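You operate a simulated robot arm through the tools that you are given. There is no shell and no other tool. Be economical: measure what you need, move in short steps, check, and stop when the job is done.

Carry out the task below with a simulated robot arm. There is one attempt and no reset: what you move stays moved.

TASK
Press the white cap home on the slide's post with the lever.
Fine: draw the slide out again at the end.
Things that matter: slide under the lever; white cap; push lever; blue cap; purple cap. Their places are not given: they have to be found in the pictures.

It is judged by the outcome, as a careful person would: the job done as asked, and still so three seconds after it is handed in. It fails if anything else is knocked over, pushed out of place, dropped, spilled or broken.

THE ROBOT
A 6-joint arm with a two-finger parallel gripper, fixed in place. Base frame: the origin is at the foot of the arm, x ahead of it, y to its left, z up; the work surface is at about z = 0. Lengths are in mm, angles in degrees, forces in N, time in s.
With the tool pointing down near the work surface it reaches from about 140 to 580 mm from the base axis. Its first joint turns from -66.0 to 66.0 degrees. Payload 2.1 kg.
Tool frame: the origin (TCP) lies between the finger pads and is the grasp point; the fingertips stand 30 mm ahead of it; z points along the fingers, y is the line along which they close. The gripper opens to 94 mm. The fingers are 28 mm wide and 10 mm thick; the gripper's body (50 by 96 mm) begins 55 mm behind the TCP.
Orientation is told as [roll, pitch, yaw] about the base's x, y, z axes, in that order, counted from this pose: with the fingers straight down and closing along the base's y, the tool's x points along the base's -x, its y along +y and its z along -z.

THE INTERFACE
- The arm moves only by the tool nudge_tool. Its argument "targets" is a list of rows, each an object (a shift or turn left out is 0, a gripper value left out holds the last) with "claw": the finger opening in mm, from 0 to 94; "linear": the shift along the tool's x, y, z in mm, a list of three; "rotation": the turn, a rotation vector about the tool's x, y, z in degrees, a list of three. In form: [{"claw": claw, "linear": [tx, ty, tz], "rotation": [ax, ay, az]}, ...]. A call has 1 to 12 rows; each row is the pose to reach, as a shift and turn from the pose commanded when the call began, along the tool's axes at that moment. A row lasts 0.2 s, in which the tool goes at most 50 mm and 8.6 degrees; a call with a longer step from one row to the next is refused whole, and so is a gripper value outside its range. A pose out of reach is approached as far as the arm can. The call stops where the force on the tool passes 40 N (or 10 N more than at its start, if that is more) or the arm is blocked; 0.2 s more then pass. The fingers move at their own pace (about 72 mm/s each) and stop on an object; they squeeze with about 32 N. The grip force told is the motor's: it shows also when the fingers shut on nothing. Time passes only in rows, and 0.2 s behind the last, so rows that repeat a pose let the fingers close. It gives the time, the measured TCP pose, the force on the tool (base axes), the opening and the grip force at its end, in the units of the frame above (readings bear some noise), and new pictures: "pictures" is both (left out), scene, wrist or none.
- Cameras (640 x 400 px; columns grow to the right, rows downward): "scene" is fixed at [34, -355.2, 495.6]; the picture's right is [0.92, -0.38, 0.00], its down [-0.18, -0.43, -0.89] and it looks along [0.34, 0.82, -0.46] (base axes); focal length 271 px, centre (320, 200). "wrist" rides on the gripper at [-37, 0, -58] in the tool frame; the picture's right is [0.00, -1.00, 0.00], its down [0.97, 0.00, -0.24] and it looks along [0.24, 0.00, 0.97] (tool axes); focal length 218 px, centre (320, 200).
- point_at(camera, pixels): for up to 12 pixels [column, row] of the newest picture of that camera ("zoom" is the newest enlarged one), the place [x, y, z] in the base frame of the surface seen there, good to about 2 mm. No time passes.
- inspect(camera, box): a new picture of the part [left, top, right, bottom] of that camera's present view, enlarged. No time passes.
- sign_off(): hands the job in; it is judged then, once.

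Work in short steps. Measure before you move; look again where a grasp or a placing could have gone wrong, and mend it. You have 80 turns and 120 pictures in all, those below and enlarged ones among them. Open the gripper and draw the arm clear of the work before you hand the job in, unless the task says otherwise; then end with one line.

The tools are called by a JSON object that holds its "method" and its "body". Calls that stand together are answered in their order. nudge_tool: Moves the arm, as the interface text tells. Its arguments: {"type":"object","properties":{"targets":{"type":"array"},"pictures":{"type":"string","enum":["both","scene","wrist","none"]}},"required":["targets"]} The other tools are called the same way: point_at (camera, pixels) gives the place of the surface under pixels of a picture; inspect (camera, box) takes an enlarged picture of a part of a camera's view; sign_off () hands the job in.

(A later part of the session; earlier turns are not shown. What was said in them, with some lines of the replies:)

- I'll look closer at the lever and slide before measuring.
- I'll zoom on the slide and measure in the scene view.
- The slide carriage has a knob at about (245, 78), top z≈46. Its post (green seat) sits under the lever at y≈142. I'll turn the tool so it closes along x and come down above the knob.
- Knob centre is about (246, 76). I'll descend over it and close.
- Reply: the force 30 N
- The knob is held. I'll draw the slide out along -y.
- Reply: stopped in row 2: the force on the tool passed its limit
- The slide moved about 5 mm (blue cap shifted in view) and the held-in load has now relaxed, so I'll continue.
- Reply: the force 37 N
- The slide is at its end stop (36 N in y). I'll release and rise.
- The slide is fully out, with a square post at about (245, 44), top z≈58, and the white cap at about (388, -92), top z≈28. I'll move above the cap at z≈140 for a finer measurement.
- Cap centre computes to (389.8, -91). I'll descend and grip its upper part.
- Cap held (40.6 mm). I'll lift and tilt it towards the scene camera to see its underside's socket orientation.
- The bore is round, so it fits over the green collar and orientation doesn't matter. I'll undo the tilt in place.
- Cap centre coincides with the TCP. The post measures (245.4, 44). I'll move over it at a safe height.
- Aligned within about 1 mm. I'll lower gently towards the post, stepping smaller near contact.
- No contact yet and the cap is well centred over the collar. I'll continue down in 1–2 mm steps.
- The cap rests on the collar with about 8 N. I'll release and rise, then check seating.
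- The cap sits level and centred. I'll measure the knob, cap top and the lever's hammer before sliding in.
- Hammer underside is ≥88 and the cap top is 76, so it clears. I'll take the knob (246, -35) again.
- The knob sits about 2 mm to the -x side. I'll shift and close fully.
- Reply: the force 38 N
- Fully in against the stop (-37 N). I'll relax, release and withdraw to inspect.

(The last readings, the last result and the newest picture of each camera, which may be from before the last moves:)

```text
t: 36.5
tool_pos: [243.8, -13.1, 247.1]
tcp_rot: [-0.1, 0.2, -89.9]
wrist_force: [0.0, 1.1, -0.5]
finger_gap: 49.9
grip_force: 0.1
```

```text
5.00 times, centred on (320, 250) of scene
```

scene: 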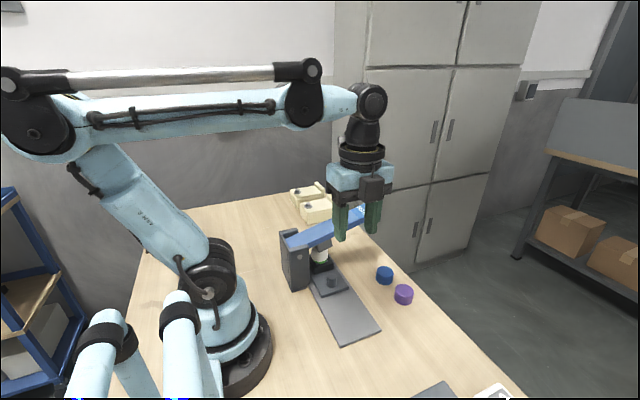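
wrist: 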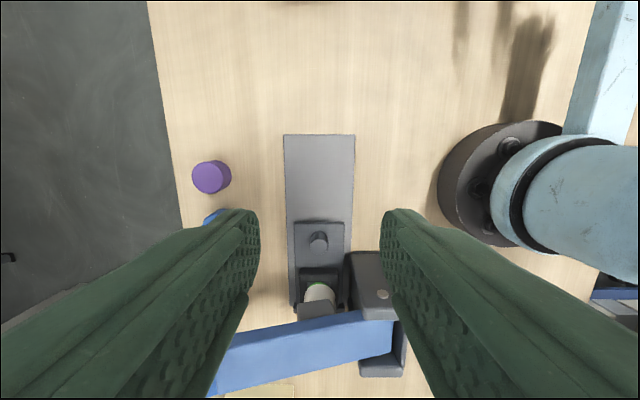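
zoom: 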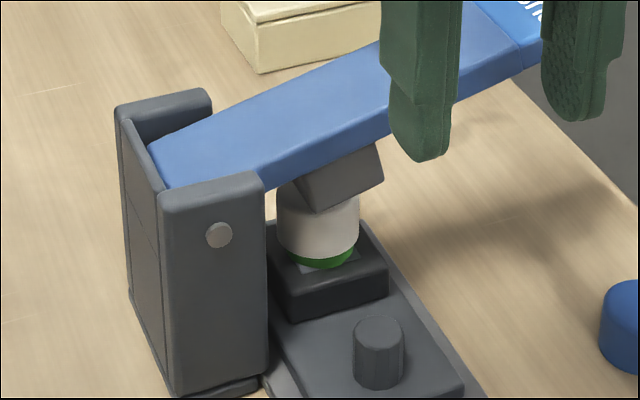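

The cap is under the hammer. I'll move, fingers closed, above the PUSH pad (~365, 148, top ~160).

{"method": "nudge_tool", "body": {"targets": [{"claw": 0, "linear": [35, 25, 0]}, {"linear": [70, 50, 0]}, {"linear": [105, 75, 0]}, {"linear": [135, 100, 0]}, {"linear": [161, 121, 5]}, {"linear": [161, 121, 25]}, {"linear": [161, 121, 25]}]}}

{"method": "point_at", "body": {"camera": "scene", "pixels": [[340, 222], [372, 211]]}}

```text
t: 38.0
tool_pos: [366.8, 147.3, 223.5]
tcp_rot: [-0.1, 0.2, -89.8]
wrist_force: [0.7, -0.2, -0.4]
finger_gap: 0.0
grip_force: 32.0
```

scene: 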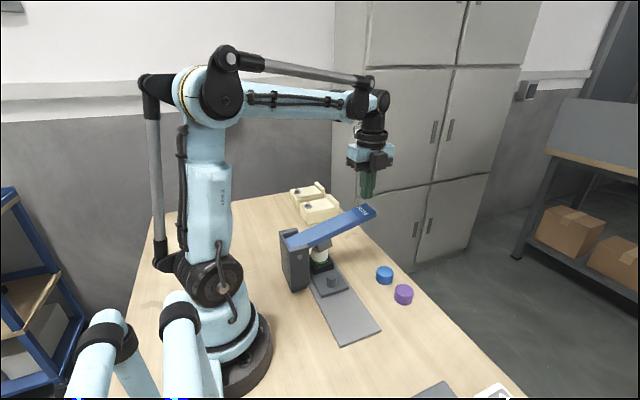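
wrist: 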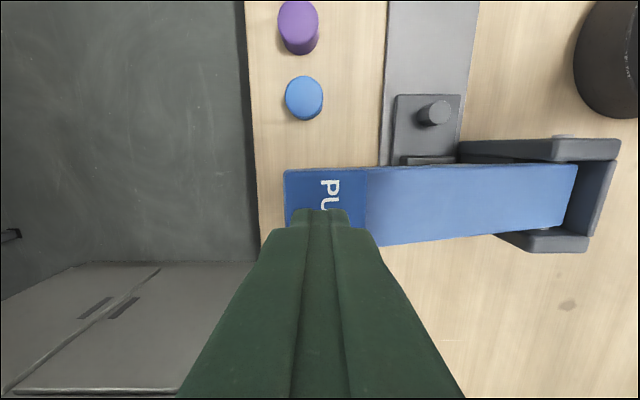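

```text
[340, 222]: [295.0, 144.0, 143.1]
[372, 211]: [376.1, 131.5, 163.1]
```

I'll press the lever down in small steps; the call will stop on force.

{"method": "nudge_tool", "body": {"targets": [{"linear": [0, 0, 15]}, {"linear": [0, 0, 28]}, {"linear": [0, 0, 34]}, {"linear": [0, 0, 40]}, {"linear": [0, 0, 46]}, {"linear": [0, 0, 52]}, {"linear": [0, 0, 58]}, {"linear": [0, 0, 64]}]}}

{"method": "inspect", "body": {"camera": "scene", "box": [280, 200, 380, 300]}}

```text
t: 39.9
tool_pos: [365.6, 147.3, 159.1]
tcp_rot: [-0.1, 0.2, -89.9]
wrist_force: [8.0, -1.3, 10.2]
finger_gap: 0.0
grip_force: 31.4
```

scene: 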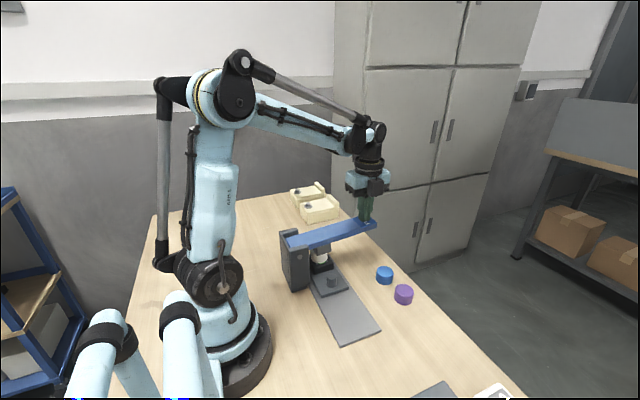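
wrist: 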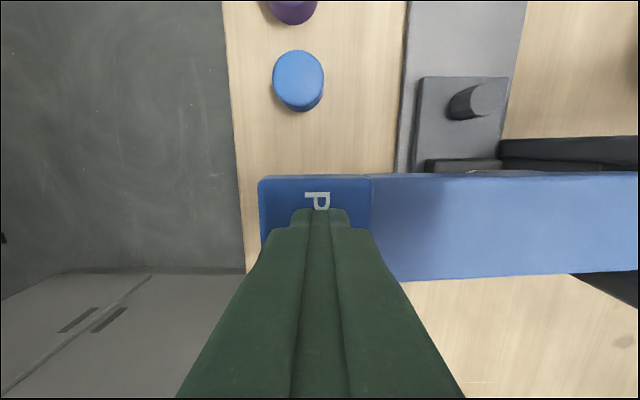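

```text
4.00 times, centred on (330, 250) of scene
```

zoom: 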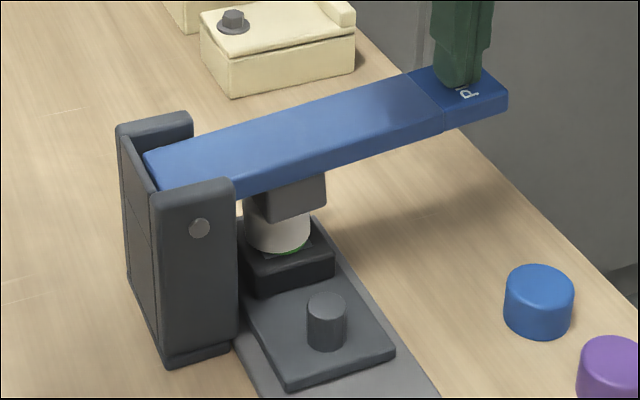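

Lever is moving (10 N), with the hammer at the cap. Continuing down in smaller steps.

{"method": "nudge_tool", "body": {"targets": [{"linear": [0, 0, 3]}, {"linear": [0, 0, 6]}, {"linear": [0, 0, 9]}, {"linear": [0, 0, 12]}, {"linear": [0, 0, 15]}, {"linear": [0, 0, 18]}, {"linear": [0, 0, 21]}, {"linear": [0, 0, 24]}], "pictures": "scene"}}

{"method": "inspect", "body": {"camera": "scene", "box": [280, 200, 380, 300]}}

```text
t: 41.2
tool_pos: [366.4, 147.6, 144.9]
tcp_rot: [-0.1, 0.0, -89.9]
wrist_force: [-2.2, 0.3, 21.4]
finger_gap: 0.0
grip_force: 31.7
stopped in row 6: the force on the tool passed its limit (the readings are from after the stop); the commanded pose is now the measured one
```

scene: 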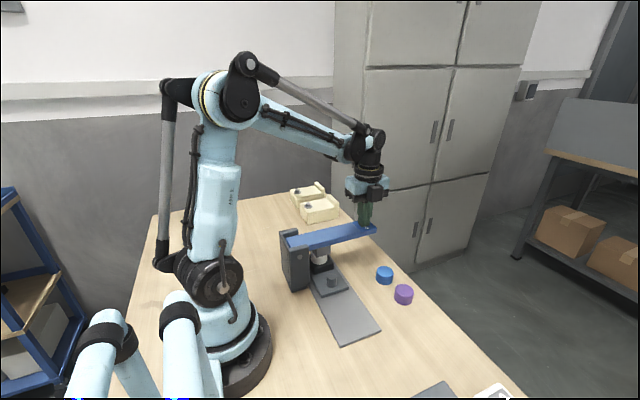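

```text
4.00 times, centred on (330, 250) of scene
```

zoom: 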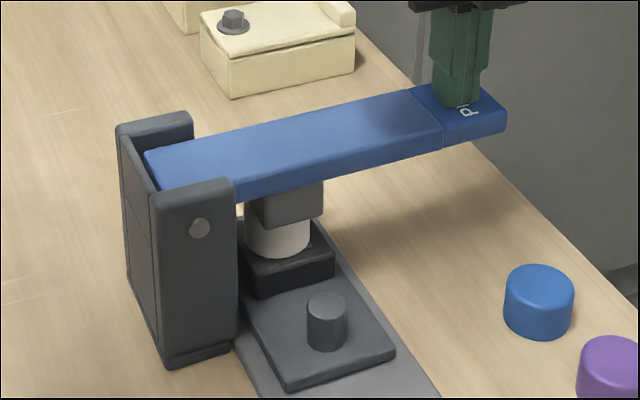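

The green collar has vanished under the cap, and force rose above 40 N. I'll press once more to confirm it's hard against home.

{"method": "nudge_tool", "body": {"targets": [{"linear": [0, 0, 1]}, {"linear": [0, 0, 2]}, {"linear": [0, 0, 3]}, {"linear": [0, 0, 4]}, {"linear": [0, 0, 5]}, {"linear": [0, 0, 6]}, {"linear": [0, 0, 7]}, {"linear": [0, 0, 8]}], "pictures": "none"}}

{"method": "inspect", "body": {"camera": "scene", "box": [300, 235, 350, 285]}}

```text
t: 41.7
tool_pos: [366.1, 148.6, 144.3]
tcp_rot: [-0.1, 0.1, -89.9]
wrist_force: [-2.4, -0.5, 20.6]
finger_gap: 0.0
grip_force: 32.0
stopped in row 2: the force on the tool passed its limit (the readings are from after the stop); the commanded pose is now the measured one
```

```text
8.00 times, centred on (325, 260) of scene
```

zoom: 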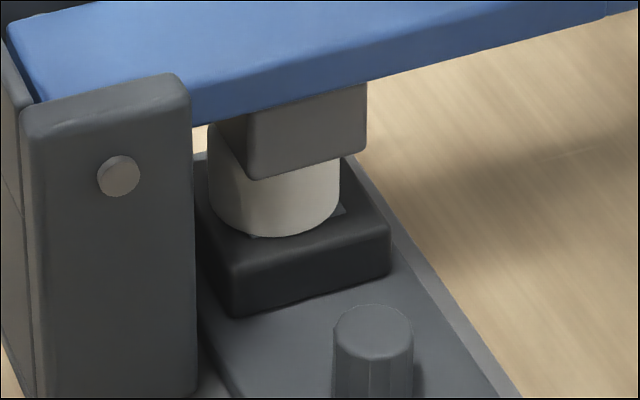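

The cap sits flush on the block: home. I'll ease the lever back up and move away toward the slide knob.

{"method": "nudge_tool", "body": {"targets": [{"linear": [0, 0, -8]}, {"linear": [0, 0, -16]}, {"linear": [0, 0, -26]}, {"linear": [0, 0, -38]}, {"linear": [0, 0, -60]}, {"linear": [0, 0, -100]}, {"linear": [-35, -25, -110]}, {"linear": [-70, -50, -110]}, {"linear": [-105, -75, -110]}, {"linear": [-135, -100, -110]}, {"linear": [-150, -121, -110]}]}}

{"method": "inspect", "body": {"camera": "scene", "box": [280, 210, 360, 290]}}

```text
t: 44.1
tool_pos: [246.1, -1.5, 253.8]
tcp_rot: [-0.1, 0.2, -89.9]
wrist_force: [0.1, 0.2, 0.6]
finger_gap: 0.2
grip_force: 31.7
```

scene: 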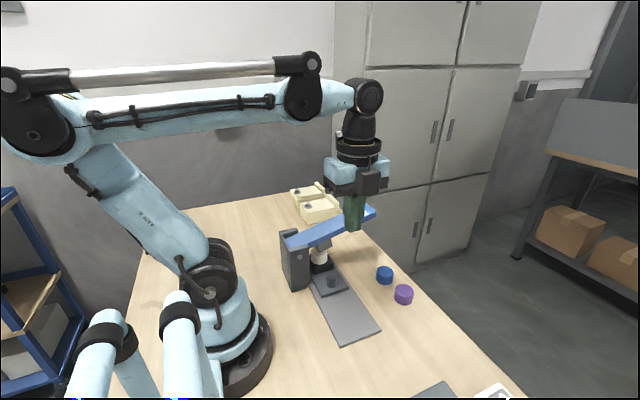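
wrist: 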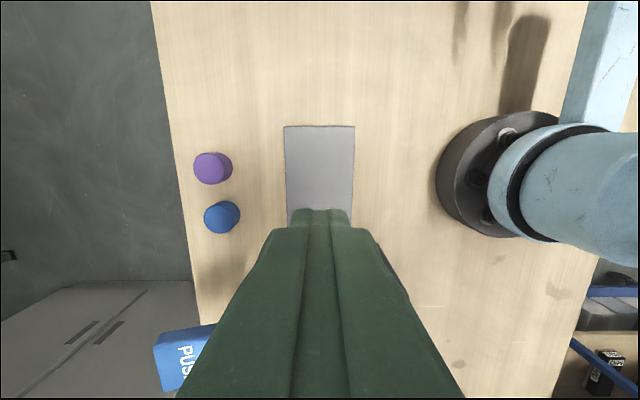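

```text
5.00 times, centred on (320, 250) of scene
```

zoom: 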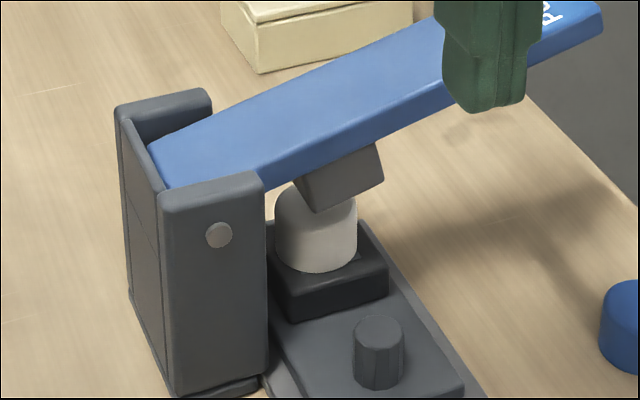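

The lever sprang back and the cap stays seated. I'll go to the knob (245, 76) and grip it.

{"method": "nudge_tool", "body": {"targets": [{"claw": 50, "linear": [35, -0.5, 30]}, {"linear": [70, -0.5, 70]}, {"linear": [77.5, -0.5, 110]}, {"linear": [77.5, -0.5, 150]}, {"linear": [77.5, -0.5, 180]}, {"linear": [77.5, -0.5, 200]}, {"linear": [77.5, -0.5, 200]}, {"claw": 8, "linear": [77.5, -0.5, 200]}, {"linear": [77.5, -0.5, 200]}, {"linear": [77.5, -0.5, 200]}], "pictures": "wrist"}}

```text
refused: row 2 steps farther than a row can; nothing moved
```

{"method": "nudge_tool", "body": {"targets": [{"claw": 50, "linear": [30, -0.5, 30]}, {"linear": [60, -0.5, 60]}, {"linear": [77.5, -0.5, 100]}, {"linear": [77.5, -0.5, 145]}, {"linear": [77.5, -0.5, 180]}, {"linear": [77.5, -0.5, 200]}, {"linear": [77.5, -0.5, 200]}, {"claw": 8, "linear": [77.5, -0.5, 200]}, {"linear": [77.5, -0.5, 200]}, {"linear": [77.5, -0.5, 200]}], "pictures": "wrist"}}

```text
t: 46.3
tool_pos: [245.1, 74.0, 53.9]
tcp_rot: [-0.2, 0.2, -89.9]
wrist_force: [2.0, 1.4, -27.8]
finger_gap: 23.6
grip_force: 45.2
```

wrist: 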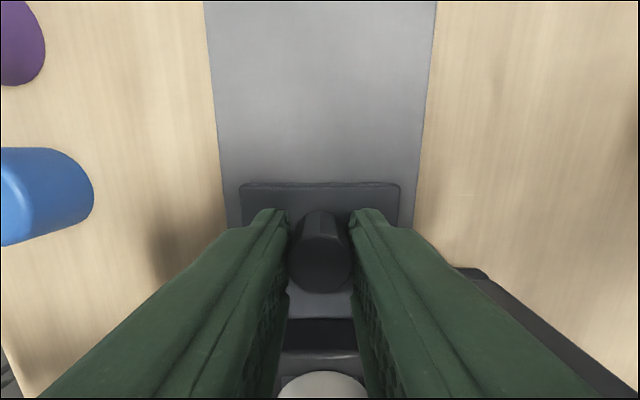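

Gripped. Drawing out, starting with small steps.

{"method": "nudge_tool", "body": {"targets": [{"linear": [-2, 0, 0]}, {"linear": [-5, 0, 0]}, {"linear": [-9, 0, 0]}, {"linear": [-14, 0, 0]}, {"linear": [-20, 0, 0]}, {"linear": [-26, 0, 0]}, {"linear": [-32, 0, 0]}, {"linear": [-38, 0, 0]}, {"linear": [-44, 0, 0]}, {"linear": [-50, 0, 0]}, {"linear": [-56, 0, 0]}], "pictures": "none"}}

```text
t: 48.7
tool_pos: [245.0, 18.1, 55.1]
tcp_rot: [-0.2, 0.2, -89.9]
wrist_force: [-3.0, 1.0, 26.2]
finger_gap: 23.3
grip_force: 44.4
```

{"method": "nudge_tool", "body": {"targets": [{"linear": [-4, 0, 0]}, {"linear": [-10, 0, 0]}, {"linear": [-16, 0, 0]}, {"linear": [-22, 0, 0]}, {"linear": [-28, 0, 0]}, {"linear": [-34, 0, 0]}, {"linear": [-40, 0, 0]}, {"linear": [-45, 0, 0]}, {"linear": [-49, 0, 0]}, {"linear": [-52, 0, 0]}, {"linear": [-55, 0, 0]}, {"linear": [-57, 0, 0]}], "pictures": "none"}}

```text
t: 51.3
tool_pos: [245.0, -39.0, 53.1]
tcp_rot: [-0.1, 0.0, -90.0]
wrist_force: [1.8, 8.4, 0.1]
finger_gap: 23.9
grip_force: 25.3
```

The slide is at its outer stop (8 N in y). I'll release, rise and draw the arm clear.

{"method": "nudge_tool", "body": {"targets": [{"linear": [0, 0, 0]}, {"claw": 50, "linear": [0, 0, 0]}, {"linear": [0, 0, 0]}, {"linear": [0, 0, -40]}, {"linear": [0, 0, -85]}, {"linear": [-10, 0, -130]}, {"linear": [-40, 0, -165]}, {"linear": [-70, 0, -200]}, {"linear": [-100, 0, -220]}]}}

{"method": "inspect", "body": {"camera": "scene", "box": [270, 220, 390, 340]}}

{"method": "inspect", "body": {"camera": "scene", "box": [310, 255, 370, 315]}}

```text
t: 53.3
tool_pos: [246.1, -137.7, 273.7]
tcp_rot: [-0.1, 0.1, -89.8]
wrist_force: [0.4, -0.3, 0.4]
finger_gap: 49.9
grip_force: 0.0
```

scene: 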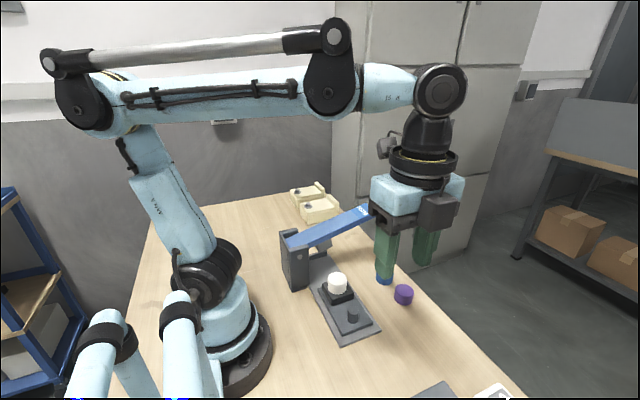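
wrist: 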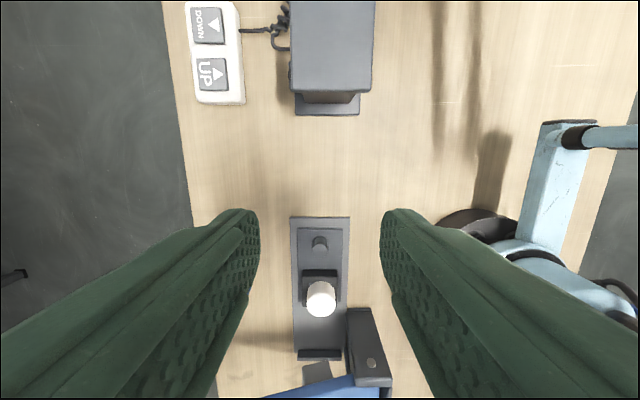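

```text
3.33 times, centred on (330, 280) of scene
```

zoom: 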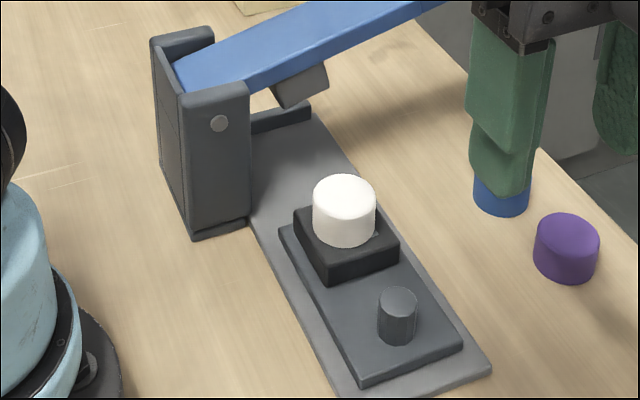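

```text
6.67 times, centred on (340, 285) of scene
```

zoom: 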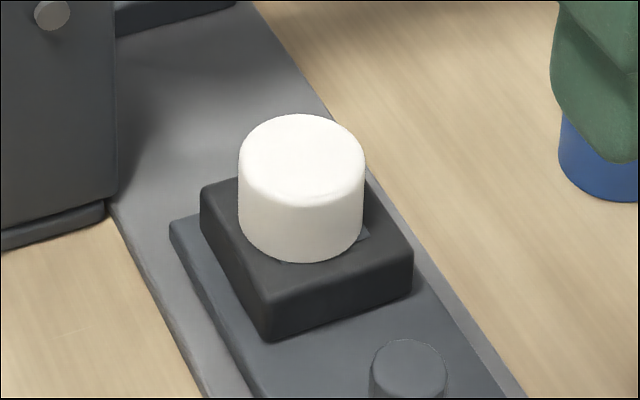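

The white cap is flush on the block, the slide is fully out, the other caps haven't moved, and the open gripper is clear of the work.

{"method": "sign_off", "body": {}}

```text
The job is handed in.
```

The white cap is pressed home on the slide's post with the lever, the slide is drawn out to its stop again, and the arm is clear with the gripper open.
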